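You operate a simulated robot arm through the tools that you are given. There is no shell and no other tool. Be economical: measure what you need, move in short steps, check, and stop when the job is done.

You are at the controls of a simulated two-armed robot. One attempt, no reset.

JOB
Put three of the black-cap vials from the shaker table in front of the shaker on the shelf under the wheeled table. Put the small blue-band beaker on top of the grey eraser. Fetch the small green-band beaker and stand it on the keep shelf. Turn the flow dial of the grey analyser to 2. Take the green-band steel can and leave it on the low shelf at the intake end of the long bench. The order is free. Set down upright: black-cap vial, small blue-band beaker, small green-band beaker, green-band steel can.

The check looks at the end state, three seconds after you hand in, the way a careful person would. Anything else that was tipped, shoved, dropped, spilled or broken makes it a failure. A push-on lid holds only when it is set on centred and level and pressed home; a screw cap is set on level and turned clockwise until tight.

ROBOT AND FRAMES
Two 7-joint arms with two-finger grippers on one trunk, on a base that drives. Base frame: it is fixed to the floor where the robot stands at the start and does not move with it; the origin is under the middle of the robot, x ahead of it, y to its left, z up. Lengths are in mm, angles in degrees, forces in N, time in s.
The left shoulder is at the start at [78, 151, 988], the right one opposite. With the tool pointing down near the work surface each hand reaches from about 100 to 700 mm from the robot's upright axis, wherever it stands, measured 20 degrees to its own side. Places, roughly: black-cap vial [500, -750, 1000]; flow dial of the grey analyser [-1000, 300, 1200]; green-band steel can (16x12x16 cm) [400, 1900, 400]; grey eraser (11x5x5 cm) [100, 2100, 1100]; keep shelf [-1200, -4100, 600]; low shelf at the intake end of the long bench [-1300, -2000, 200]; shelf under the wheeled table [500, 1300, 300]; small blue-band beaker [-750, 0, 1000]; small green-band beaker [-1000, 0, 1000]. Payload 2.54 kg a hand.
The tool frame of a hand sits at the grasp point between the pads (the TCP): z along the fingers, y along the line on which they close. The tips reach 30 mm beyond it. The gripper opens to 116 mm. The gripper's body begins 95 mm behind the TCP.
Orientation is that of the tool frame in the base frame, as a unit quaternion [x, y, z, w]. With the fingers straight down and closing along the base's y, the tool's x points along the base's -x, its y along +y and its z along -z.

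CONTROLS
- The arms move only by the tool nudge_tool. It takes "left_motion", "right_motion" or both (then of equal length, played together; a hand with none holds still); each is a list of rows, each a list of 6 numbers: the shift along the tool's x, y, z in units of 500 mm (1.0 is 500 mm), then the turn, a rotation vector about the tool's x, y, z in units of 120 degrees (1.0 is 120 degrees). In form: [[tx, ty, tz, ax, ay, az], ...]. A call has 1 to 8 rows; each row is the pose to reach, as a shift and turn from the pose commanded when the call began, along the tool's axes at that moment. "left_fingers" and "right_fingers" are, for a hand that has rows, the finger opening in mm, from 0 to 116, set as the call begins (left out, the last holds). A call with a number of a shift or a turn outside -1 to 1 is refused whole. Rows are played at 5 a second. More than 50 mm and 8.6 degrees between two rows, or a gripper value outside its range, and nothing of the call is played. A pose out of reach is approached as far as the arm can. The call stops where the force on the tool passes 40 N (or 10 N more than at its start, if that is more) or the arm is blocked; 0.2 s more then pass. The fingers move at their own pace (about 72 mm/s each) and stop on an object; they squeeze with about 43 N. The grip force told is the motor's: it shows also when the fingers shut on nothing. Time passes only in rows, and 0.2 s behind the last, so rows that repeat a pose let the fingers close. It gives the time, the measured TCP pose, the force on the tool (base axes), the opening and the grip force at its end, in the units of the frame above (readings bear some noise), with the torque about the TCP (base axes, N m) and any sound that the robot's microphone picked up.
- Cameras (640 x 400 px; columns grow to the right, rows downward): "scene" is now at [111.5, 82.6, 1121]; the picture's right is [0.88, -0.47, 0.00], its down [-0.20, -0.38, -0.90] and it looks along [0.42, 0.80, -0.43] (base axes); focal length 214 px, centre (320, 200). "left" rides on the left gripper at [69, 15, -122] in its tool frame; the picture's right is [-0.21, 0.98, 0.00], its down [-0.83, -0.18, -0.53] and it looks along [-0.52, -0.11, 0.85] (tool axes); focal length 251 px, centre (320, 200). "right" rides on the right gripper at [69, -15, -122] in its tool frame; the picture's right is [0.21, 0.98, 0.00], its down [-0.83, 0.18, -0.53] and it looks along [-0.52, 0.11, 0.85] (tool axes); focal length 251 px, centre (320, 200).
- capture(camera): a new picture of that camera. It takes no simulated time.
- slide_trunk(by): slides the trunk up (or, below 0, down) by that many mm; the arms and the scene camera ride with it, the base frame stays. It gives what a move gives, with no picture.
- steer(legs): drives the robot by 1 to 6 legs, each [ahead, left, turn to the left] in mm, mm and degrees, along the robot's own axes; the way and the turn of a leg run together, so that a leg with both is an arc; at most 1500 mm and 180 degrees a leg. The arms and the cameras ride along, it lands a little off, and it stops where it bumps. It gives what a move gives.
- pan_tilt(pan, tilt): turns the head with the scene camera to pan (to the left, within 80 degrees either way) and tilt (down, from -29 to 69), counted from straight ahead of the robot. It gives what a move gives.
- pixel_to_xyz(camera, pixels): for up to 12 pixels [column, row] of the newest picture of that camera ("zoom" is the newest enlarged one), the place [x, y, z] in the base frame of the surface seen there, good to about 2 mm. It takes no simulated time.
- enlarge(camera, box): a new picture of the part [left, top, right, bottom] of that camera's present view, enlarged. It takes no simulated time.
- hand_in(): hands the job in; it is judged then, once.

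Work in short steps. Measure before you move; look again where a grasp or a placing could have gone wrong, and mend it. You have 131 turns and 146 pictures in all, those below and enlarged ones among them. Open the grippers and draw the arms clear of the work before you hand the job in, unless the task says otherwise; then end with one line.

The tools are called after "Call:" as name(argument=value, ...) on one line, values as JSON. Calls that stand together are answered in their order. nudge_tool: Moves the arms, as the interface text tells. Its arguments: {"type":"object","properties":{"left_motion":{"type":"array"},"left_fingers":{"type":"number"},"right_motion":{"type":"array"},"right_fingers":{"type":"number"}},"required":[]} The other tools are called the same way: slide_trunk (by) slides the trunk up or down; steer (legs) drives the base; pan_tilt (pan, tilt) turns the head that bears the scene camera; capture (camera) takes a picture; pixel_to_xyz (camera, pixels) gives the place of the surface under pixels of a picture; enlarge (camera, box) takes an enlarged picture of a part of a camera's view; hand_in () hands the job in.

At the start:

```text
t: 0.0
left_ee_pos: [335.4, 412.5, 1000.2]
left_ee_rot: [0.0, 1.0, 0.0, 0.0]
left_force: [0.4, -0.5, -0.3]
left_moment: [-0.03, -0.01, -0.01]
left_grip_width: 116.0
left_grasp_force: 0.0
right_ee_pos: [405.0, 25.8, 998.9]
right_ee_rot: [0.0, 1.0, 0.001, 0.0]
right_force: [-0.5, -0.3, -0.7]
right_moment: [0.02, 0.01, 0.0]
right_grip_width: 116.1
right_grasp_force: 0.1
trunk travel left (down, up): [-225.0, 64.0]
robot x, y, heading: [2.3, 0.5, 0.2]
head pan, tilt: [62.2, 25.7]
```

scene: 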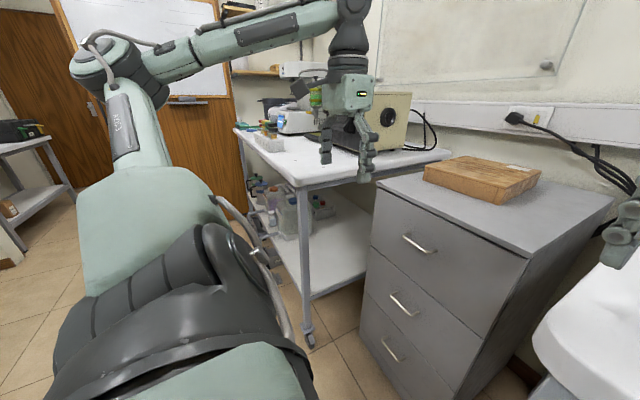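
right: 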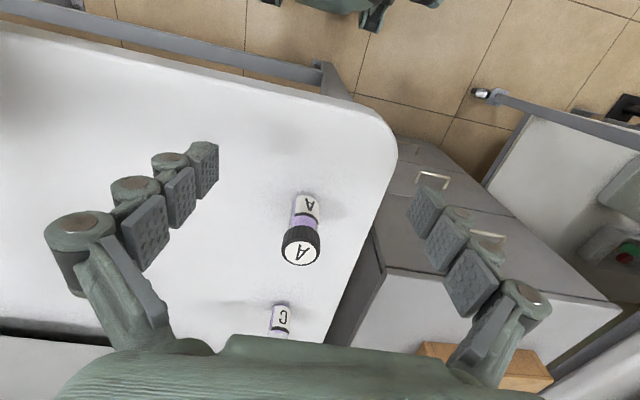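
left: 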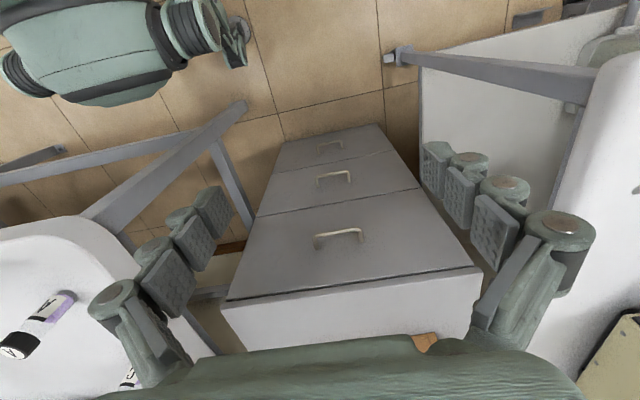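

The pictures show a white table ahead with vials and a wheeled table to the left. I'll look around with the head, first to the right.

Call:
pan_tilt(pan=-45, tilt=30)

Call:
capture(camera="scene")

Call:
pan_tilt(pan=10, tilt=35)

Call:
capture(camera="scene")

```text
t: 1.9
left_ee_pos: [334.7, 414.0, 1000.1]
left_ee_rot: [0.0, 1.0, 0.0, 0.0]
left_force: [0.2, 0.4, -0.3]
left_moment: [0.02, -0.02, 0.0]
left_grip_width: 116.1
left_grasp_force: 0.0
right_ee_pos: [406.6, 26.0, 1000.9]
right_ee_rot: [0.0, 1.0, 0.001, 0.0]
right_force: [-0.1, -0.4, -0.3]
right_moment: [0.0, 0.01, -0.02]
right_grip_width: 116.2
right_grasp_force: 0.1
trunk travel left (down, up): [-225.0, 64.0]
robot x, y, heading: [3.2, 0.5, 0.3]
head pan, tilt: [-45.0, 30.0]
```

```text
142 pictures are left
```

scene: 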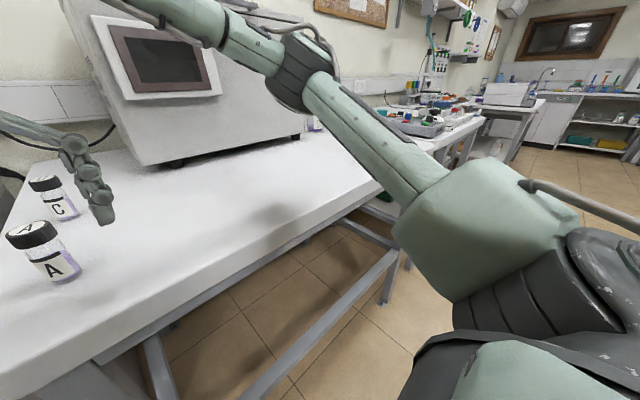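

```text
t: 3.1
left_ee_pos: [335.8, 414.0, 1000.1]
left_ee_rot: [0.0, 1.0, 0.0, 0.0]
left_force: [0.2, -0.2, 0.6]
left_moment: [-0.02, 0.03, 0.02]
left_grip_width: 116.0
left_grasp_force: 0.1
right_ee_pos: [405.7, 27.1, 1000.7]
right_ee_rot: [-0.001, 1.0, 0.001, 0.0]
right_force: [0.1, 0.4, -0.5]
right_moment: [-0.01, 0.01, 0.01]
right_grip_width: 116.0
right_grasp_force: 0.1
trunk travel left (down, up): [-225.0, 64.0]
robot x, y, heading: [0.6, -1.8, 0.0]
head pan, tilt: [10.0, 35.0]
```

```text
141 pictures are left
```

scene: 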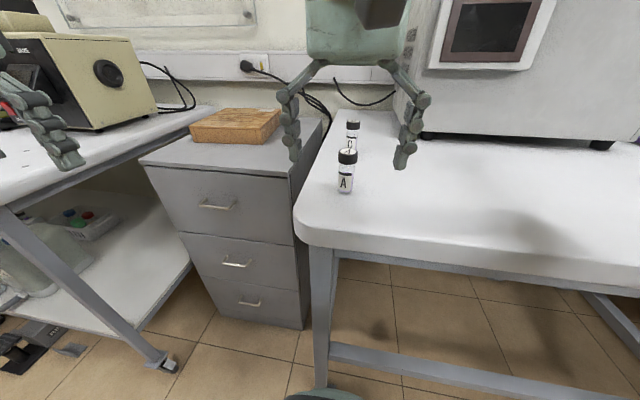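

I see vials A and C at (345,170), (352,132), plus perhaps another beyond the big instrument. I measure these and look up close.

Call:
pixel_to_xyz(camera="scene", pixels=[[347, 152], [345, 190], [353, 124], [400, 240], [300, 215], [500, 255], [360, 110], [430, 140], [600, 150]])

Call:
enlarge(camera="scene", box=[280, 100, 440, 200])

Call:
pan_tilt(pan=-75, tilt=15)

Call:
capture(camera="scene")

Call:
pan_tilt(pan=75, tilt=20)

Call:
capture(camera="scene")

```text
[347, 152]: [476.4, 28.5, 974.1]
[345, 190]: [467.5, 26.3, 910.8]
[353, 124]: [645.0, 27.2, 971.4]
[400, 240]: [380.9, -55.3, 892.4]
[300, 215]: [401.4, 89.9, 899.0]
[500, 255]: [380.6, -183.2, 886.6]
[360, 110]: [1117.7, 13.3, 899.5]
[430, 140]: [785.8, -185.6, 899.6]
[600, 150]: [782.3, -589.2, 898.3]
```

```text
4.00 times, centred on (360, 150) of scene
```

zoom: 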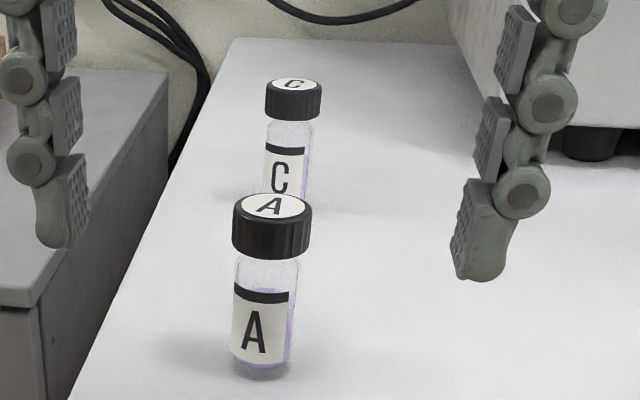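

```text
t: 4.7
left_ee_pos: [335.6, 413.2, 999.0]
left_ee_rot: [-0.001, 1.0, 0.0, 0.0]
left_force: [-0.2, -0.1, 0.0]
left_moment: [0.05, -0.04, 0.01]
left_grip_width: 116.0
left_grasp_force: 0.1
right_ee_pos: [407.1, 27.2, 999.9]
right_ee_rot: [0.001, 1.0, 0.001, 0.0]
right_force: [0.1, 0.3, 0.0]
right_moment: [-0.03, -0.04, -0.03]
right_grip_width: 115.8
right_grasp_force: 0.0
trunk travel left (down, up): [-225.0, 64.0]
robot x, y, heading: [-1.2, -0.1, 0.2]
head pan, tilt: [-75.0, 15.0]
```

```text
139 pictures are left
```

scene: 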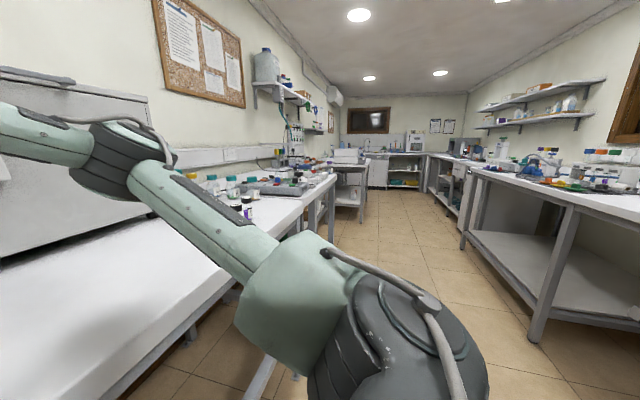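

```text
t: 7.0
left_ee_pos: [334.4, 413.3, 999.7]
left_ee_rot: [0.0, 1.0, 0.001, -0.001]
left_force: [0.3, -0.3, -0.7]
left_moment: [-0.05, -0.02, 0.0]
left_grip_width: 116.1
left_grasp_force: 0.0
right_ee_pos: [407.1, 25.9, 1000.2]
right_ee_rot: [0.001, 1.0, 0.001, 0.0]
right_force: [0.0, -0.3, -0.9]
right_moment: [0.01, -0.01, -0.01]
right_grip_width: 115.9
right_grasp_force: 0.0
trunk travel left (down, up): [-225.0, 64.0]
robot x, y, heading: [-0.7, 1.5, 0.1]
head pan, tilt: [75.0, 20.0]
```

```text
138 pictures are left
```

scene: 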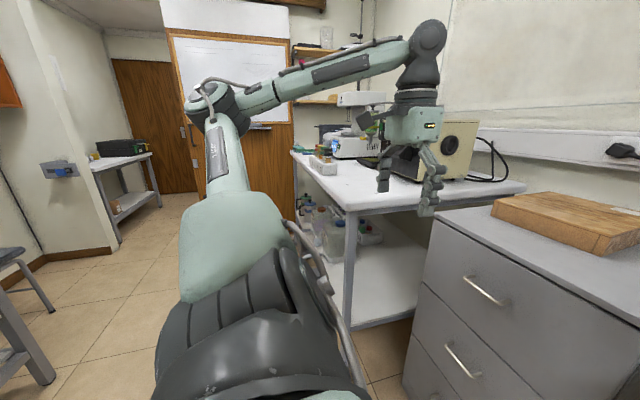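

Vials A/C stand by the right hand and two more black caps at the table's right end. I lift both hands and pull them back before driving.

Call:
nudge_tool(left_motion=[[0, 0, -0.1, 0, 0, 0], [0, 0, -0.2, 0, 0, 0], [0.1, 0, -0.2, 0, 0, 0], [0.2, 0, -0.2, 0, 0, 0], [0.3, 0, -0.2, 0, 0, 0]], right_motion=[[0, 0, -0.1, 0, 0, 0], [0, 0, -0.2, 0, 0, 0], [0.1, 0, -0.2, 0, 0, 0], [0.2, 0, -0.2, 0, 0, 0], [0.3, 0, -0.2, 0, 0, 0]])

Call:
pan_tilt(pan=0, tilt=25)

Call:
steer(legs=[[0, 0, 90]])

Call:
capture(camera="scene")

Call:
steer(legs=[[0, 0, 90]])

Call:
capture(camera="scene")

```text
t: 8.1
left_ee_pos: [219.5, 412.7, 1098.6]
left_ee_rot: [0.0, 1.0, 0.001, 0.0]
left_force: [0.3, 0.6, 0.0]
left_moment: [-0.04, 0.09, 0.02]
left_grip_width: 116.0
left_grasp_force: 0.0
right_ee_pos: [302.4, 25.1, 1099.3]
right_ee_rot: [0.01, 1.0, 0.002, -0.002]
right_force: [17.1, -2.5, -2.9]
right_moment: [0.35, 2.12, 0.43]
right_grip_width: 116.1
right_grasp_force: 0.0
trunk travel left (down, up): [-225.0, 64.0]
robot x, y, heading: [0.3, -3.5, 0.2]
head pan, tilt: [75.0, 20.0]
stopped in row 5 (right hand): the force on the tool passed its limit at 103 N (the readings are from after the stop); the commanded pose is now the measured one
```

```text
t: 9.6
left_ee_pos: [220.1, 412.1, 1099.5]
left_ee_rot: [-0.001, 1.0, 0.0, 0.0]
left_force: [-0.6, -0.3, 0.3]
left_moment: [0.03, 0.02, 0.03]
left_grip_width: 115.9
left_grasp_force: 0.1
right_ee_pos: [305.5, 22.8, 1097.3]
right_ee_rot: [0.009, 1.0, -0.001, -0.002]
right_force: [88.7, -48.1, -33.9]
right_moment: [6.89, 8.86, 5.42]
right_grip_width: 116.0
right_grasp_force: 0.0
trunk travel left (down, up): [-225.0, 64.0]
robot x, y, heading: [-1.6, -0.6, 0.0]
head pan, tilt: [0.0, 25.0]
```

```text
t: 13.9
left_ee_pos: [-412.5, 221.0, 1098.6]
left_ee_rot: [-0.706, 0.708, 0.0, -0.001]
left_force: [0.3, -1.1, 0.9]
left_moment: [-0.04, -0.02, -0.02]
left_grip_width: 115.8
left_grasp_force: 0.0
right_ee_pos: [-20.8, 305.5, 1098.8]
right_ee_rot: [-0.698, 0.716, -0.003, -0.004]
right_force: [47.3, 97.1, -16.4]
right_moment: [-11.68, 6.69, 5.47]
right_grip_width: 116.1
right_grasp_force: 0.1
trunk travel left (down, up): [-225.0, 64.0]
robot x, y, heading: [-0.9, 0.6, 89.8]
head pan, tilt: [0.0, 25.0]
```

```text
137 pictures are left
```

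scene: 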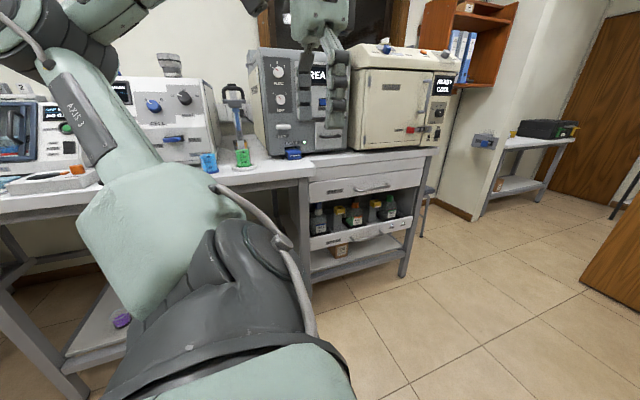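

```text
t: 18.2
left_ee_pos: [-221.7, -411.2, 1100.3]
left_ee_rot: [1.0, -0.004, 0.0, 0.0]
left_force: [0.1, -0.2, 0.7]
left_moment: [-0.02, 0.02, 0.0]
left_grip_width: 115.9
left_grasp_force: 0.0
right_ee_pos: [-310.3, -16.2, 1100.4]
right_ee_rot: [1.0, -0.017, 0.007, 0.001]
right_force: [-84.5, 50.1, -1.9]
right_moment: [-6.8, -11.3, 5.45]
right_grip_width: 115.9
right_grasp_force: 0.1
trunk travel left (down, up): [-225.0, 64.0]
robot x, y, heading: [1.1, 2.9, 179.5]
head pan, tilt: [0.0, 25.0]
```

```text
136 pictures are left
```

scene: 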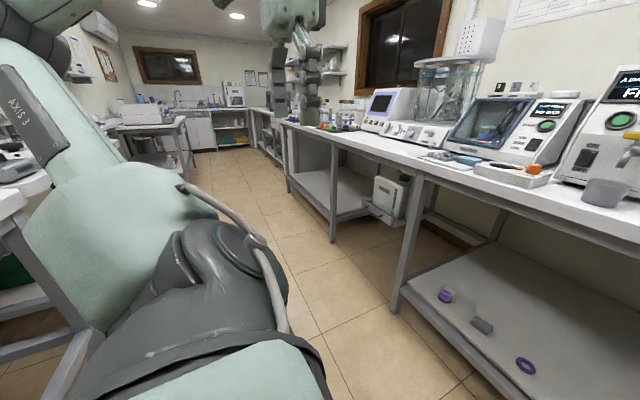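

The force of ~85 N tells me the right arm is pressed against the head (the view is turned ~60° left of the pan told). I move the right hand ahead and to its side.

Call:
nudge_tool(right_motion=[[-0.08, 0, 0, 0, 0, 0], [-0.16, 0, 0, 0, 0, 0], [-0.2, -0.08, 0, 0, 0, 0], [-0.2, -0.16, 0, 0, 0, 0], [-0.2, -0.25, 0, 0, 0, 0], [-0.2, -0.34, 0, 0, 0, 0], [-0.2, -0.42, 0, 0, 0, 0]])

Call:
pan_tilt(pan=0, tilt=25)

Call:
capture(camera="scene")

```text
t: 19.9
left_ee_pos: [-221.9, -410.8, 1099.8]
left_ee_rot: [1.0, -0.004, 0.0, 0.0]
left_force: [-0.2, 0.0, 0.8]
left_moment: [-0.02, -0.03, 0.01]
left_grip_width: 115.9
left_grasp_force: 0.0
right_ee_pos: [-402.9, 199.3, 1097.6]
right_ee_rot: [1.0, -0.017, 0.007, 0.002]
right_force: [-0.2, -0.1, 0.5]
right_moment: [0.02, 0.0, 0.02]
right_grip_width: 116.2
right_grasp_force: 0.0
trunk travel left (down, up): [-225.0, 64.0]
robot x, y, heading: [2.3, -0.4, 179.2]
head pan, tilt: [0.0, 25.0]
```

```text
t: 20.4
left_ee_pos: [-222.1, -410.2, 1099.1]
left_ee_rot: [1.0, -0.005, 0.0, 0.001]
left_force: [0.0, 0.6, 0.3]
left_moment: [-0.01, 0.0, 0.03]
left_grip_width: 115.8
left_grasp_force: 0.1
right_ee_pos: [-403.5, 197.4, 1097.7]
right_ee_rot: [1.0, -0.017, 0.007, 0.001]
right_force: [0.1, 0.0, -0.4]
right_moment: [0.01, -0.02, -0.03]
right_grip_width: 116.2
right_grasp_force: 0.1
trunk travel left (down, up): [-225.0, 64.0]
robot x, y, heading: [0.7, 2.3, 179.4]
head pan, tilt: [0.0, 25.0]
```

```text
135 pictures are left
```

scene: 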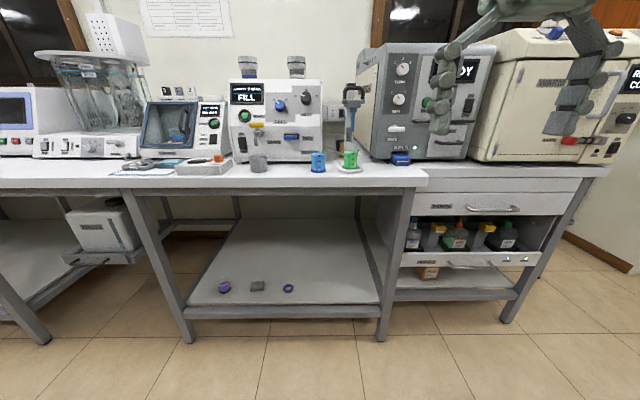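

Clear now: blue beaker at (318,162), green beaker at (350,160), grey analyser with dials at (403,68), (397,99). I enlarge and measure.

Call:
enlarge(camera="scene", box=[220, 80, 380, 180])

Call:
enlarge(camera="scene", box=[350, 40, 510, 140])

Call:
pixel_to_xyz(camera="scene", pixels=[[318, 155], [318, 168], [350, 153], [350, 165], [403, 68], [397, 99], [354, 92], [300, 185], [258, 160], [400, 158], [360, 185], [200, 165]])

```text
4.00 times, centred on (300, 130) of scene
```

zoom: 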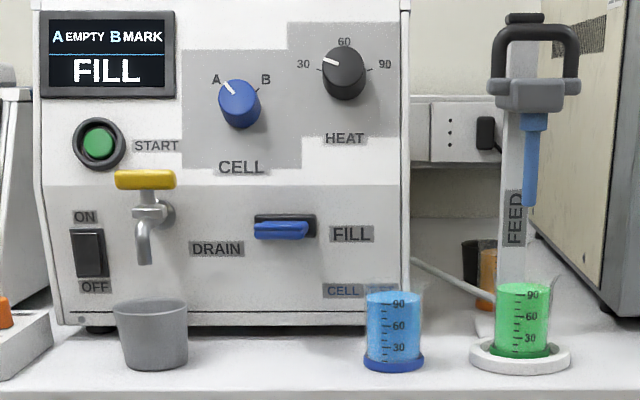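

```text
4.00 times, centred on (430, 90) of scene
```

zoom: 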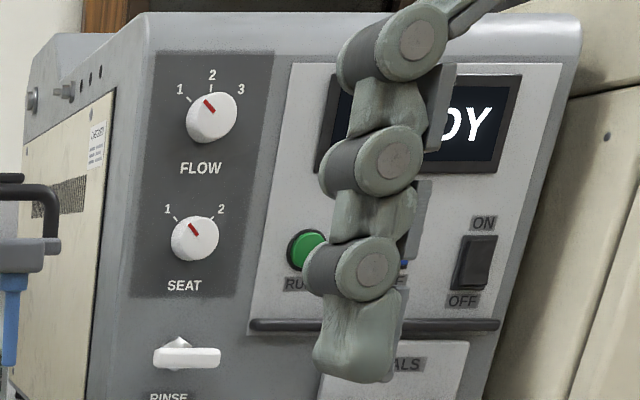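

```text
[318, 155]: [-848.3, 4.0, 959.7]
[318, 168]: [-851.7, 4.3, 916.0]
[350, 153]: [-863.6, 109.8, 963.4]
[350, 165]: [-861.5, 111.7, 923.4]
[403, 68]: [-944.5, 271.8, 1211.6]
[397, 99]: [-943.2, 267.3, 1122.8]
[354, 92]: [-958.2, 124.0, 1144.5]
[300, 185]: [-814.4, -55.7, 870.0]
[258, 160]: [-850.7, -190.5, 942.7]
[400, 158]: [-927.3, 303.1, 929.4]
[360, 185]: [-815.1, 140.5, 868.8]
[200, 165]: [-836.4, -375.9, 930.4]
```

The flow dial at (403,68) lies at [-944,272,1211]; its red mark is at "1". I turn the right hand to point ahead (first 64°) while raising and advancing it, with the fingers narrowed to 80.

Call:
nudge_tool(right_motion=[[-0.02, -0.017, -0.028, 0, -0.0667, 0], [-0.04, -0.035, -0.056, 0, -0.1333, 0], [-0.06, -0.052, -0.085, 0, -0.2, 0], [-0.08, -0.07, -0.113, 0, -0.2667, 0], [-0.1, -0.087, -0.141, 0, -0.3333, 0], [-0.12, -0.105, -0.17, 0, -0.4, 0], [-0.14, -0.122, -0.198, 0, -0.4667, 0], [-0.16, -0.14, -0.226, 0, -0.5333, 0]], right_fingers=80)

Call:
nudge_tool(right_motion=[[0, 0, 0, 0, -0.0667, 0], [0, 0, 0, 0, -0.1333, 0], [0, 0, 0, 0, -0.2, 0], [0, 0, 0, 0, -0.2167, 0]])

Call:
capture(camera="right")

```text
t: 22.2
left_ee_pos: [-222.3, -411.1, 1100.0]
left_ee_rot: [1.0, -0.003, 0.0, 0.001]
left_force: [0.3, -0.3, -0.2]
left_moment: [-0.01, 0.0, -0.01]
left_grip_width: 115.9
left_grasp_force: 0.0
right_ee_pos: [-483.0, 269.5, 1210.5]
right_ee_rot: [0.851, -0.014, -0.524, -0.007]
right_force: [0.0, 0.3, -0.8]
right_moment: [-0.03, 0.02, -0.01]
right_grip_width: 79.8
right_grasp_force: 0.1
trunk travel left (down, up): [-225.0, 64.0]
robot x, y, heading: [3.3, 1.2, 179.6]
head pan, tilt: [0.0, 25.0]
```

```text
t: 23.2
left_ee_pos: [-222.1, -410.8, 1099.1]
left_ee_rot: [1.0, -0.005, -0.001, 0.001]
left_force: [-0.3, 0.1, 0.4]
left_moment: [0.03, -0.02, -0.03]
left_grip_width: 115.8
left_grasp_force: 0.1
right_ee_pos: [-483.1, 269.7, 1210.6]
right_ee_rot: [0.711, -0.013, -0.703, -0.011]
right_force: [1.4, 0.0, -0.3]
right_moment: [0.03, -0.02, -0.01]
right_grip_width: 80.0
right_grasp_force: 0.0
trunk travel left (down, up): [-225.0, 64.0]
robot x, y, heading: [1.1, -0.4, 179.8]
head pan, tilt: [0.0, 25.0]
```

```text
132 pictures are left
```

right: 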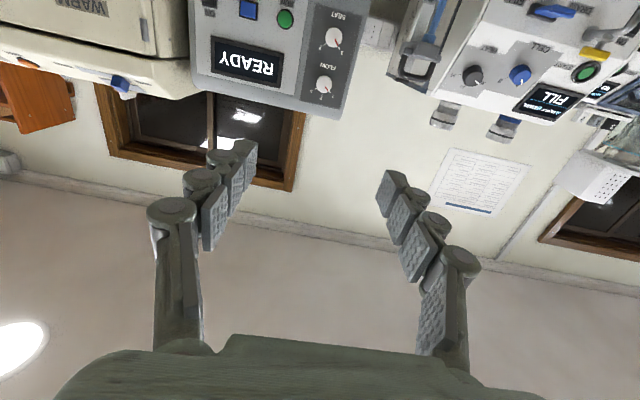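

The hand points at the analyser. I drive 300 mm ahead and look at the dial again.

Call:
steer(legs=[[300, 0, 0]])

Call:
enlarge(camera="right", box=[200, 0, 440, 150])

Call:
pan_tilt(pan=-10, tilt=5)

Call:
capture(camera="scene")

```text
t: 25.3
left_ee_pos: [-522.4, -409.2, 1098.2]
left_ee_rot: [1.0, -0.004, 0.0, 0.0]
left_force: [-0.5, 0.8, -0.1]
left_moment: [0.0, -0.01, 0.02]
left_grip_width: 116.0
left_grasp_force: 0.0
right_ee_pos: [-782.2, 271.9, 1210.3]
right_ee_rot: [0.712, -0.012, -0.702, -0.011]
right_force: [-0.1, -0.2, 0.7]
right_moment: [0.01, 0.02, -0.01]
right_grip_width: 80.1
right_grasp_force: 0.0
trunk travel left (down, up): [-225.0, 64.0]
robot x, y, heading: [-298.3, 0.8, 179.5]
head pan, tilt: [0.0, 25.0]
```

```text
2.67 times, centred on (320, 75) of right
```

zoom: 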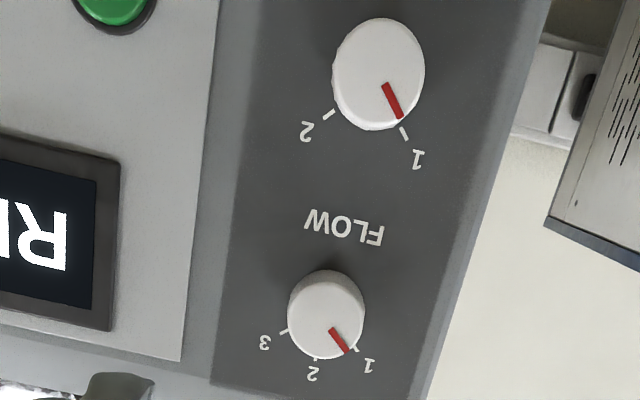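

```text
t: 26.1
left_ee_pos: [-521.4, -408.8, 1098.5]
left_ee_rot: [1.0, -0.004, 0.0, 0.001]
left_force: [0.3, 0.0, 0.1]
left_moment: [-0.04, 0.04, 0.03]
left_grip_width: 116.0
left_grasp_force: 0.2
right_ee_pos: [-781.8, 270.7, 1209.7]
right_ee_rot: [0.712, -0.013, -0.702, -0.011]
right_force: [-0.3, -0.9, -0.2]
right_moment: [0.0, 0.03, -0.01]
right_grip_width: 79.8
right_grasp_force: 0.0
trunk travel left (down, up): [-225.0, 64.0]
robot x, y, heading: [-298.7, -1.4, 179.3]
head pan, tilt: [-10.0, 5.0]
```

```text
130 pictures are left
```

scene: 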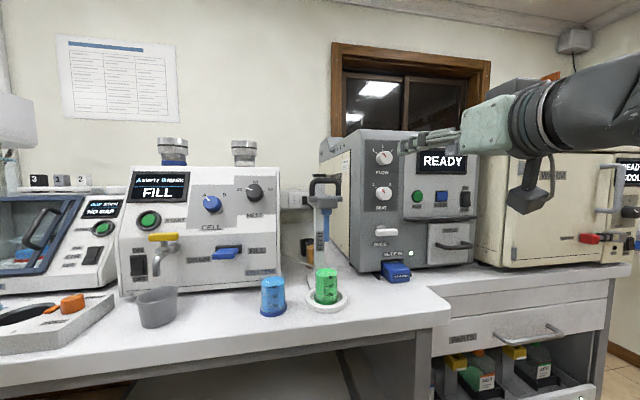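

I measure the FLOW dial: face centre (326,318), panel ticks at (356,349), (315,359), (285,331) and pointer ends.

Call:
pixel_to_xyz(camera="zoom", pixels=[[326, 315], [356, 349], [315, 359], [285, 331], [332, 331], [346, 350], [295, 312], [361, 312], [325, 275], [280, 300], [390, 310], [330, 360]])

Call:
enlarge(camera="scene", box=[350, 135, 430, 185])

Call:
pixel_to_xyz(camera="scene", pixels=[[384, 157], [384, 172]])

```text
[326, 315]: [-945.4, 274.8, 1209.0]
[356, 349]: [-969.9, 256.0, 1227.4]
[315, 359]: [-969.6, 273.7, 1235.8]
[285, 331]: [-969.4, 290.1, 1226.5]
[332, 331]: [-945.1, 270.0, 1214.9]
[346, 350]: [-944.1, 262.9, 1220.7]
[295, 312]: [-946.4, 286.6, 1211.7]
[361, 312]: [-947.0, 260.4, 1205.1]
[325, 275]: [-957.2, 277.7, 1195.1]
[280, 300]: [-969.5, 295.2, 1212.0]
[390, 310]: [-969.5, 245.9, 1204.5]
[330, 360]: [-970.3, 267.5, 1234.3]
```

```text
8.00 times, centred on (390, 160) of scene
```

zoom: 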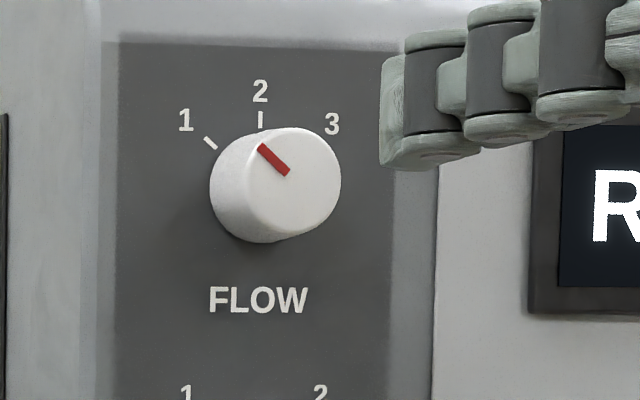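

```text
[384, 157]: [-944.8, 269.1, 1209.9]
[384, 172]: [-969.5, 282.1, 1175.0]
```

Dial centre ≈ (273, 1211), ticks 45° apart, pointer at 1; panel at x=-969.5. I advance 150 mm to straddle the knob with a small yaw correction, then close.

Call:
nudge_tool(right_motion=[[-0.002, 0.002, 0.08, -0.0155, 0, 0], [-0.004, 0.004, 0.16, -0.0155, 0, 0], [-0.005, 0.005, 0.24, -0.0155, 0, 0], [-0.0062, 0.0058, 0.3, -0.0155, 0, 0]], right_fingers=70)

Call:
capture(camera="right")

```text
t: 27.1
left_ee_pos: [-521.5, -408.7, 1098.1]
left_ee_rot: [1.0, -0.005, 0.0, 0.0]
left_force: [0.4, -0.8, -0.1]
left_moment: [0.0, -0.02, 0.01]
left_grip_width: 116.0
left_grasp_force: 0.2
right_ee_pos: [-932.9, 273.5, 1211.1]
right_ee_rot: [0.712, 0.0, -0.702, 0.001]
right_force: [0.5, 0.1, 0.3]
right_moment: [-0.01, -0.01, -0.02]
right_grip_width: 69.7
right_grasp_force: 0.0
trunk travel left (down, up): [-225.0, 64.0]
robot x, y, heading: [-304.5, 2.0, 179.3]
head pan, tilt: [-10.0, 5.0]
```

```text
128 pictures are left
```

right: 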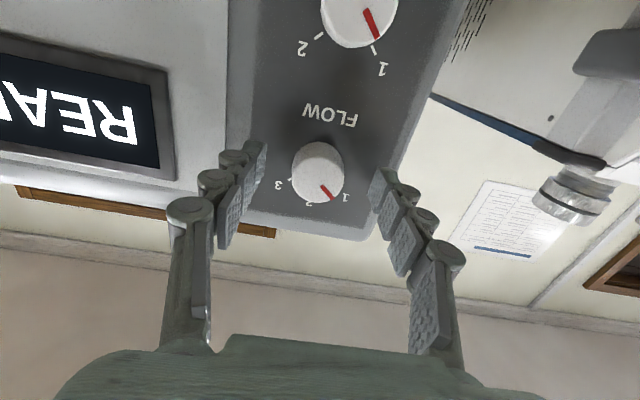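

The knob is centred between the fingers. I close on it.

Call:
nudge_tool(right_motion=[[0, 0, 0, 0, 0, 0], [0, 0, 0, 0, 0, 0], [0, 0, 0, 0, 0, 0]], right_fingers=10)

Call:
nudge_tool(right_motion=[[0, 0, 0, 0, 0, 0.0625], [0, 0, 0, 0, 0, 0.125], [0, 0, 0, 0, 0, 0.1875], [0, 0, 0, 0, 0, 0.25], [0, 0, 0, 0, 0, 0.3125], [0, 0, 0, 0, 0, 0.375], [0, 0, 0, 0, 0, 0.375]])

Call:
capture(camera="right")

```text
t: 27.9
left_ee_pos: [-521.5, -408.4, 1099.7]
left_ee_rot: [1.0, -0.004, 0.0, 0.001]
left_force: [-0.9, -0.6, 0.3]
left_moment: [0.04, -0.01, -0.02]
left_grip_width: 116.2
left_grasp_force: 0.0
right_ee_pos: [-933.5, 274.2, 1210.9]
right_ee_rot: [0.712, -0.001, -0.702, 0.001]
right_force: [-3.0, 1.8, 1.0]
right_moment: [0.03, -0.04, -0.1]
right_grip_width: 31.9
right_grasp_force: 45.2
trunk travel left (down, up): [-225.0, 64.0]
robot x, y, heading: [-305.2, 0.9, 179.5]
head pan, tilt: [-10.0, 5.0]
```

```text
t: 29.5
left_ee_pos: [-521.6, -409.6, 1098.0]
left_ee_rot: [1.0, -0.004, 0.001, 0.001]
left_force: [-0.1, -0.2, -0.1]
left_moment: [0.01, 0.01, 0.0]
left_grip_width: 115.7
left_grasp_force: 0.0
right_ee_pos: [-933.2, 273.8, 1210.1]
right_ee_rot: [0.657, -0.272, -0.648, 0.271]
right_force: [-8.8, -0.5, 6.0]
right_moment: [-0.03, -0.06, 0.45]
right_grip_width: 32.3
right_grasp_force: 44.7
trunk travel left (down, up): [-225.0, 64.0]
robot x, y, heading: [-303.2, 1.8, 179.5]
head pan, tilt: [-10.0, 5.0]
```

```text
127 pictures are left
```

right: 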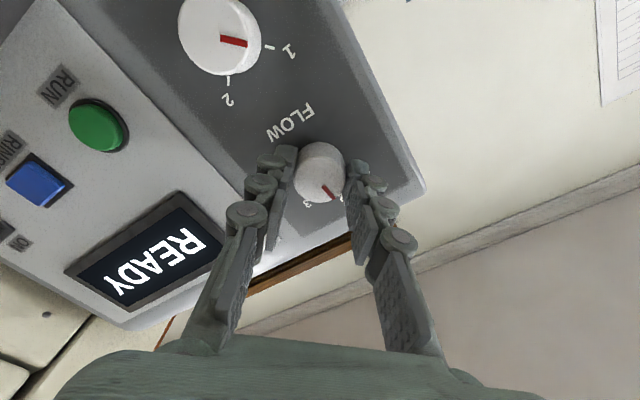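

The knob turned with the hand. I open and back out, then check the mark.

Call:
nudge_tool(right_motion=[[0, 0, 0, 0, 0, 0], [0, 0, 0, 0, 0, 0], [0, 0, -0.08, 0, 0, 0], [0, 0, -0.16, 0, 0, 0], [0, 0, -0.24, 0, 0, 0], [0, 0, -0.32, 0, 0, 0]], right_fingers=80)

Call:
enlarge(camera="scene", box=[350, 135, 430, 185])

Call:
enlarge(camera="right", box=[160, 0, 400, 150])

```text
t: 30.9
left_ee_pos: [-520.3, -409.4, 1100.4]
left_ee_rot: [1.0, -0.005, 0.0, 0.002]
left_force: [0.9, -0.3, 0.5]
left_moment: [0.04, 0.0, 0.03]
left_grip_width: 116.0
left_grasp_force: 0.1
right_ee_pos: [-771.5, 274.1, 1214.4]
right_ee_rot: [0.657, -0.272, -0.649, 0.27]
right_force: [0.4, -0.1, -0.1]
right_moment: [0.02, 0.0, 0.01]
right_grip_width: 80.1
right_grasp_force: 0.0
trunk travel left (down, up): [-225.0, 64.0]
robot x, y, heading: [-300.1, 3.5, 179.5]
head pan, tilt: [-10.0, 5.0]
```

```text
8.00 times, centred on (390, 160) of scene
```

zoom: 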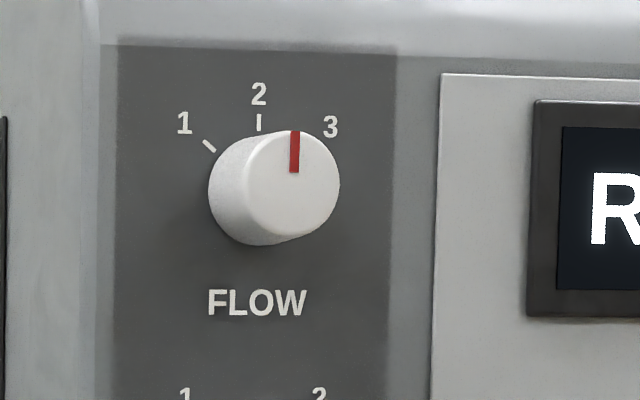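

```text
2.67 times, centred on (280, 75) of right
```

zoom: 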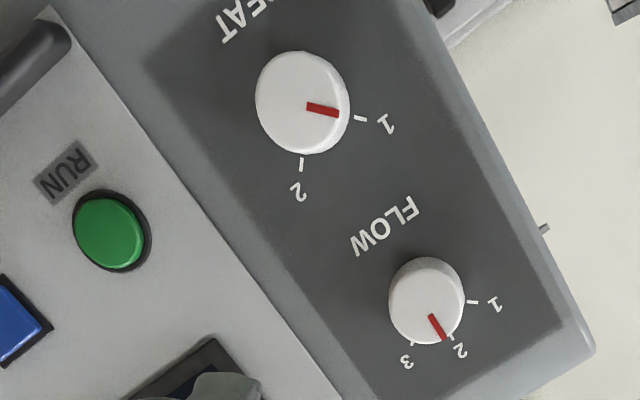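

The pointer now stands vertical at 2. Next the blue beaker with the right hand: I draw back, unroll, tilt the hand 40° down, and shift the robot 150 mm left.

Call:
nudge_tool(right_motion=[[0, 0, -0.05, 0, 0, -0.0625], [0, 0, -0.1, 0, 0, -0.125], [0, 0, -0.15, 0, 0, -0.1875], [0, 0, -0.2, 0, 0, -0.25], [0, 0, -0.25, 0, 0, -0.3125], [0, 0, -0.3, 0, 0, -0.375]])

Call:
nudge_tool(right_motion=[[0.06, 0, 0, 0, 0.0667, 0], [0.12, 0, 0, 0, 0.1333, 0], [0.18, 0, 0, 0, 0.2, 0], [0.24, 0, 0, 0, 0.2667, 0], [0.3, 0, 0, 0, 0.3333, 0]])

Call:
steer(legs=[[0, 150, 0]])

Call:
pan_tilt(pan=-10, tilt=30)

Call:
capture(camera="scene")

Call:
capture(camera="right")

```text
t: 32.3
left_ee_pos: [-521.5, -409.1, 1100.0]
left_ee_rot: [1.0, -0.005, 0.0, 0.001]
left_force: [0.5, -0.3, 0.5]
left_moment: [-0.01, 0.0, -0.01]
left_grip_width: 116.2
left_grasp_force: 0.1
right_ee_pos: [-622.0, 278.7, 1230.2]
right_ee_rot: [0.713, 0.001, -0.702, 0.001]
right_force: [0.1, 0.2, 0.1]
right_moment: [0.01, 0.01, -0.05]
right_grip_width: 80.0
right_grasp_force: 0.0
right hand out of reach, approached as far as the arm can: row 4, 5, 6
trunk travel left (down, up): [-225.0, 64.0]
robot x, y, heading: [-302.3, 3.1, 179.4]
head pan, tilt: [-10.0, 5.0]
```

```text
t: 33.5
left_ee_pos: [-521.6, -408.2, 1100.0]
left_ee_rot: [1.0, -0.004, 0.001, 0.001]
left_force: [0.6, 0.5, 0.5]
left_moment: [0.0, 0.0, 0.02]
left_grip_width: 116.1
left_grasp_force: 0.0
right_ee_pos: [-621.2, 277.0, 1077.2]
right_ee_rot: [0.91, -0.001, -0.415, 0.0]
right_force: [0.2, -1.1, -0.7]
right_moment: [0.01, 0.0, 0.01]
right_grip_width: 80.0
right_grasp_force: 0.1
trunk travel left (down, up): [-225.0, 64.0]
robot x, y, heading: [-298.5, 2.5, 179.3]
head pan, tilt: [-10.0, 5.0]
```

```text
t: 35.6
left_ee_pos: [-521.9, -558.7, 1099.4]
left_ee_rot: [1.0, -0.004, 0.001, 0.0]
left_force: [0.6, 0.3, 0.4]
left_moment: [0.04, 0.02, -0.02]
left_grip_width: 116.0
left_grasp_force: 0.1
right_ee_pos: [-621.5, 128.0, 1079.2]
right_ee_rot: [0.909, -0.001, -0.417, 0.001]
right_force: [-0.1, 0.5, 0.1]
right_moment: [0.01, -0.01, 0.01]
right_grip_width: 79.8
right_grasp_force: 0.1
trunk travel left (down, up): [-225.0, 64.0]
robot x, y, heading: [-302.3, -144.6, 179.4]
head pan, tilt: [-10.0, 5.0]
```

```text
t: 36.5
left_ee_pos: [-522.5, -558.6, 1098.7]
left_ee_rot: [1.0, -0.004, -0.001, 0.002]
left_force: [0.5, -0.4, 0.4]
left_moment: [0.01, 0.0, 0.01]
left_grip_width: 116.1
left_grasp_force: 0.0
right_ee_pos: [-622.7, 127.9, 1078.5]
right_ee_rot: [0.909, 0.0, -0.416, 0.001]
right_force: [0.1, 0.8, 0.6]
right_moment: [0.0, -0.01, -0.01]
right_grip_width: 79.8
right_grasp_force: 0.0
trunk travel left (down, up): [-225.0, 64.0]
robot x, y, heading: [-301.7, -148.3, 179.5]
head pan, tilt: [-10.0, 30.0]
```

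```text
124 pictures are left
```

scene: 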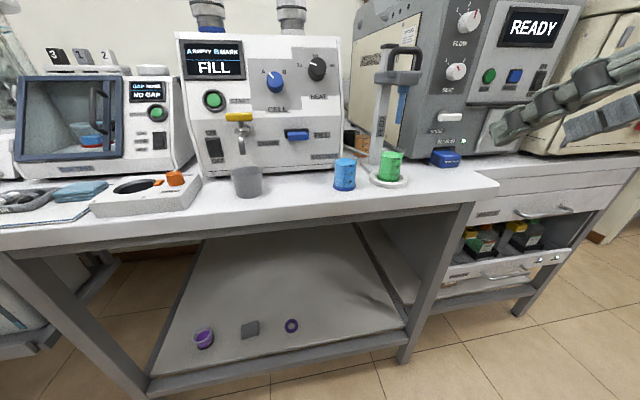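

```text
123 pictures are left
```

right: 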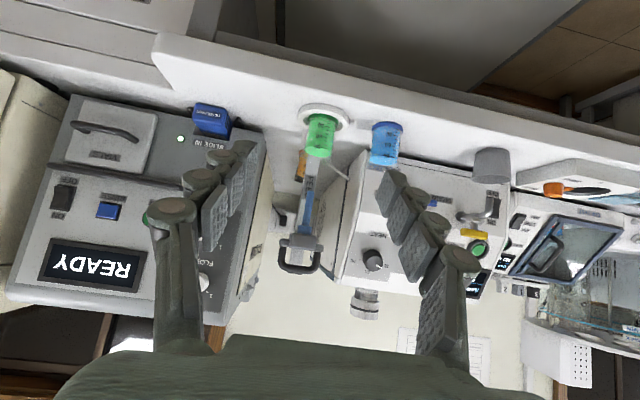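

I enlarge the beakers and measure rims and bases.

Call:
enlarge(camera="scene", box=[320, 140, 416, 200])

Call:
pixel_to_xyz(camera="scene", pixels=[[345, 160], [345, 175], [335, 175], [354, 175], [345, 189], [345, 196], [391, 155], [391, 170], [385, 183], [345, 205]])

```text
6.67 times, centred on (368, 170) of scene
```

zoom: 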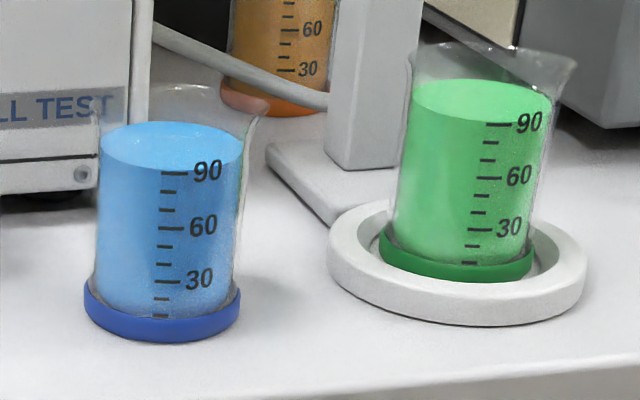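

```text
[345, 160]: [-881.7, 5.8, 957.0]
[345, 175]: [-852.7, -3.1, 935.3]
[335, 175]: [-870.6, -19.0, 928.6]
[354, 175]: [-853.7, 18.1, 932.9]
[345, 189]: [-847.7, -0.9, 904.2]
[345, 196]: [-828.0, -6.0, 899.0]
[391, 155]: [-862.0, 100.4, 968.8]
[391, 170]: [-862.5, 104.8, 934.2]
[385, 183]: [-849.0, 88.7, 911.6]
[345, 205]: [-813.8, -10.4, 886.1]
```

Both beakers are full, so I move gently. Blue centre ≈ (-873, 1), bench 899. I go to a pre-grasp 100 mm back along the tilted tool axis, opening 66.

Call:
nudge_tool(right_motion=[[-0.02, 0.05, 0.07, 0, 0, 0], [-0.043, 0.1, 0.147, 0, 0, 0], [-0.065, 0.15, 0.22, 0, 0, 0], [-0.087, 0.203, 0.294, 0, 0, 0], [-0.109, 0.254, 0.368, 0, 0, 0]], right_fingers=66)

Call:
capture(camera="right")

```text
t: 37.7
left_ee_pos: [-524.0, -558.6, 1098.5]
left_ee_rot: [1.0, -0.004, 0.0, 0.0]
left_force: [0.8, -0.3, -0.5]
left_moment: [0.03, 0.01, 0.03]
left_grip_width: 115.8
left_grasp_force: 0.1
right_ee_pos: [-799.0, -0.4, 998.6]
right_ee_rot: [0.909, -0.001, -0.416, 0.001]
right_force: [-0.7, 0.4, 0.4]
right_moment: [0.01, 0.03, 0.0]
right_grip_width: 66.0
right_grasp_force: 0.1
trunk travel left (down, up): [-225.0, 64.0]
robot x, y, heading: [-304.3, -150.8, 179.4]
head pan, tilt: [-10.0, 30.0]
```

```text
121 pictures are left
```

right: 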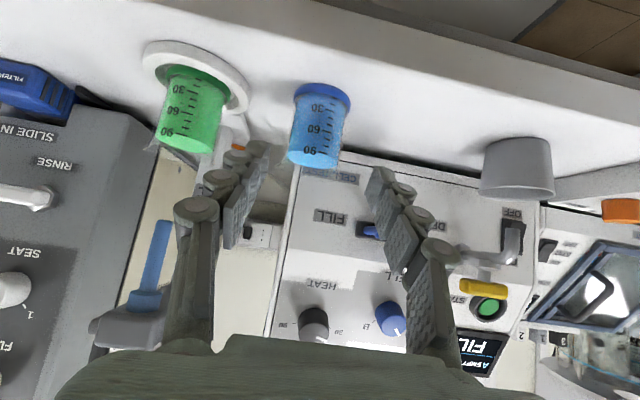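

Blue is aligned between the fingers. I advance and close.

Call:
nudge_tool(right_motion=[[0, 0, 0.05, 0, 0, 0], [0, 0, 0.1, 0, 0, 0], [0, 0, 0.15, 0, 0, 0], [0, 0, 0.195, 0, 0, 0], [0, 0, 0.195, 0, 0, 0]])

Call:
nudge_tool(right_motion=[[0, 0, 0, 0, 0, 0], [0, 0, 0, 0, 0, 0], [0, 0, 0, 0, 0, 0]], right_fingers=38)

Call:
capture(camera="right")

```text
t: 38.9
left_ee_pos: [-522.0, -558.5, 1099.4]
left_ee_rot: [1.0, -0.004, 0.0, 0.001]
left_force: [0.0, 0.3, 0.0]
left_moment: [-0.03, -0.01, -0.02]
left_grip_width: 116.0
left_grasp_force: 0.1
right_ee_pos: [-870.7, -0.2, 936.6]
right_ee_rot: [0.909, -0.001, -0.418, 0.001]
right_force: [-0.3, -0.9, -0.2]
right_moment: [0.0, 0.03, -0.02]
right_grip_width: 66.1
right_grasp_force: 0.1
trunk travel left (down, up): [-225.0, 64.0]
robot x, y, heading: [-303.8, -143.6, 179.4]
head pan, tilt: [-10.0, 30.0]
```

```text
t: 39.7
left_ee_pos: [-522.8, -559.0, 1100.8]
left_ee_rot: [1.0, -0.005, 0.0, 0.001]
left_force: [0.4, -0.8, 0.4]
left_moment: [0.01, -0.01, 0.01]
left_grip_width: 115.9
left_grasp_force: 0.2
right_ee_pos: [-871.4, 0.6, 936.7]
right_ee_rot: [0.909, 0.0, -0.417, 0.001]
right_force: [-1.0, 0.2, 0.1]
right_moment: [0.04, 0.04, 0.01]
right_grip_width: 48.1
right_grasp_force: 42.9
trunk travel left (down, up): [-225.0, 64.0]
robot x, y, heading: [-301.3, -150.7, 179.6]
head pan, tilt: [-10.0, 30.0]
```

```text
120 pictures are left
```

right: 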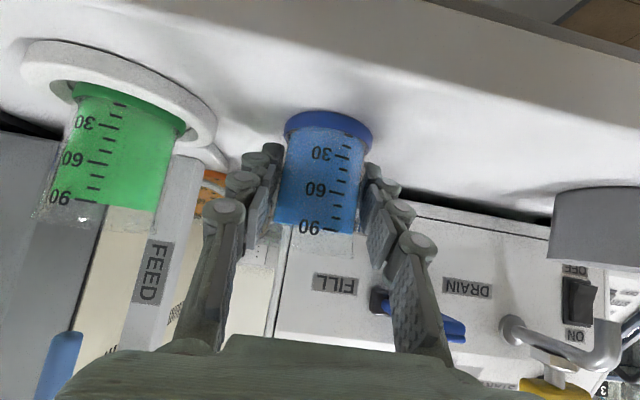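

Grip of 48 mm holds the blue beaker. I lift it gently, then draw it back.

Call:
nudge_tool(right_motion=[[-0.03, 0, -0.026, 0, 0, 0], [-0.06, 0, -0.052, 0, 0, 0], [-0.09, 0, -0.078, 0, 0, 0], [-0.121, 0, -0.1045, 0, 0, 0], [-0.151, 0, -0.131, 0, 0, 0]])

Call:
nudge_tool(right_motion=[[0.039, 0, -0.045, 0, 0, 0], [0.078, 0, -0.09, 0, 0, 0], [0.118, 0, -0.136, 0, 0, 0], [0.157, 0, -0.181, 0, 0, 0], [0.196, 0, -0.227, 0, 0, 0], [0.235, 0, -0.272, 0, 0, 0], [0.275, 0, -0.318, 0, 0, 0], [0.288, 0, -0.333, 0, 0, 0]])

Call:
capture(camera="scene")

```text
t: 40.9
left_ee_pos: [-522.7, -557.4, 1099.9]
left_ee_rot: [1.0, -0.005, 0.0, 0.001]
left_force: [0.6, 0.4, -0.1]
left_moment: [0.0, 0.01, 0.0]
left_grip_width: 116.2
left_grasp_force: 0.1
right_ee_pos: [-870.4, 0.2, 1036.7]
right_ee_rot: [0.909, 0.0, -0.417, 0.001]
right_force: [-0.1, 0.1, -2.1]
right_moment: [0.01, 0.01, 0.0]
right_grip_width: 48.1
right_grasp_force: 42.1
trunk travel left (down, up): [-225.0, 64.0]
robot x, y, heading: [-299.4, -145.4, 179.4]
head pan, tilt: [-10.0, 30.0]
```

```text
t: 42.7
left_ee_pos: [-522.7, -557.9, 1098.7]
left_ee_rot: [1.0, -0.004, 0.001, 0.001]
left_force: [0.5, 1.1, 0.5]
left_moment: [0.0, -0.01, -0.01]
left_grip_width: 115.8
left_grasp_force: 0.1
right_ee_pos: [-659.7, -4.6, 1053.0]
right_ee_rot: [0.911, -0.005, -0.411, 0.004]
right_force: [-0.2, -0.1, -1.6]
right_moment: [0.01, 0.0, -0.01]
right_grip_width: 48.1
right_grasp_force: 43.0
right hand out of reach, approached as far as the arm can: row 7, 8
trunk travel left (down, up): [-225.0, 64.0]
robot x, y, heading: [-302.9, -147.0, 179.4]
head pan, tilt: [-10.0, 30.0]
```

```text
119 pictures are left
```

scene: 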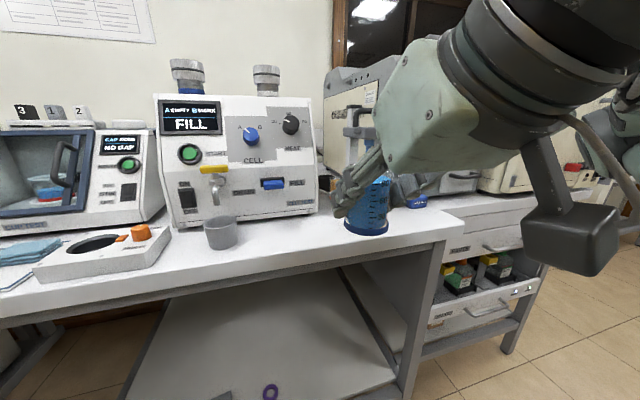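

Blue beaker is held upright. I back off 220 mm, turn around toward the vial table, and tilt the left hand 41° up toward "ahead".

Call:
steer(legs=[[-220, 0, 0], [0, 0, 90], [0, 0, 90]])

Call:
nudge_tool(left_motion=[[-0.04, -0.05, 0, 0, -0.0667, 0], [-0.08, -0.1, 0, 0, -0.1333, 0], [-0.12, -0.15, 0, 0, -0.2, 0], [-0.16, -0.2, 0, 0, -0.2667, 0], [-0.2, -0.25, 0, 0, -0.3333, 0], [-0.24, -0.3, 0, 0, -0.4, 0], [-0.26, -0.35, 0, 0, -0.4, 0]])

Call:
pan_tilt(pan=10, tilt=30)

Call:
capture(camera="scene")

```text
t: 52.3
left_ee_pos: [140.2, 263.2, 1099.4]
left_ee_rot: [0.001, 1.0, 0.002, 0.0]
left_force: [0.5, -0.5, -1.1]
left_moment: [0.01, 0.0, -0.01]
left_grip_width: 116.2
left_grasp_force: 0.1
right_ee_pos: [279.5, -290.5, 1051.4]
right_ee_rot: [-0.001, 0.911, 0.001, 0.413]
right_force: [-0.3, -0.6, -1.0]
right_moment: [0.01, 0.03, 0.0]
right_grip_width: 48.1
right_grasp_force: 43.4
trunk travel left (down, up): [-225.0, 64.0]
robot x, y, heading: [-79.8, -146.3, -0.2]
head pan, tilt: [-10.0, 30.0]
```

```text
t: 53.9
left_ee_pos: [268.7, 85.3, 1099.7]
left_ee_rot: [0.0, 0.913, 0.001, 0.407]
left_force: [-0.1, -0.7, 0.0]
left_moment: [-0.05, 0.02, 0.02]
left_grip_width: 116.1
left_grasp_force: 0.1
right_ee_pos: [279.6, -289.6, 1050.4]
right_ee_rot: [0.0, 0.911, 0.0, 0.412]
right_force: [-0.2, -0.1, -1.9]
right_moment: [0.01, 0.03, -0.01]
right_grip_width: 48.0
right_grasp_force: 43.3
trunk travel left (down, up): [-225.0, 64.0]
robot x, y, heading: [-77.7, -151.1, 0.1]
head pan, tilt: [-10.0, 30.0]
```

```text
t: 54.7
left_ee_pos: [268.2, 86.3, 1100.3]
left_ee_rot: [0.001, 0.913, 0.0, 0.407]
left_force: [-0.2, -0.1, -0.1]
left_moment: [-0.02, -0.03, 0.0]
left_grip_width: 116.0
left_grasp_force: 0.1
right_ee_pos: [280.3, -288.7, 1049.6]
right_ee_rot: [-0.001, 0.912, 0.0, 0.411]
right_force: [-1.0, 0.0, -1.8]
right_moment: [0.0, -0.02, -0.04]
right_grip_width: 48.0
right_grasp_force: 42.7
trunk travel left (down, up): [-225.0, 64.0]
robot x, y, heading: [-85.4, -148.1, -0.2]
head pan, tilt: [10.0, 30.0]
```

```text
118 pictures are left
```

scene: 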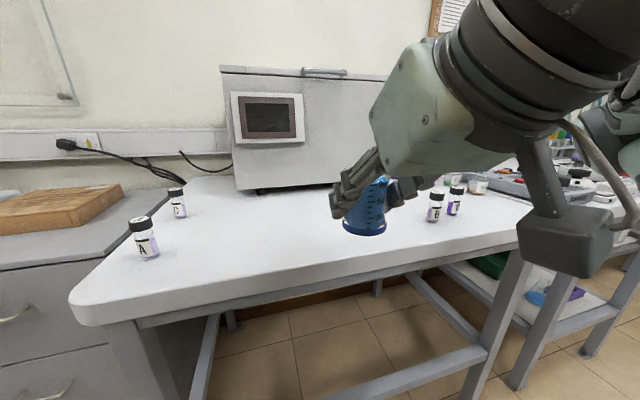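

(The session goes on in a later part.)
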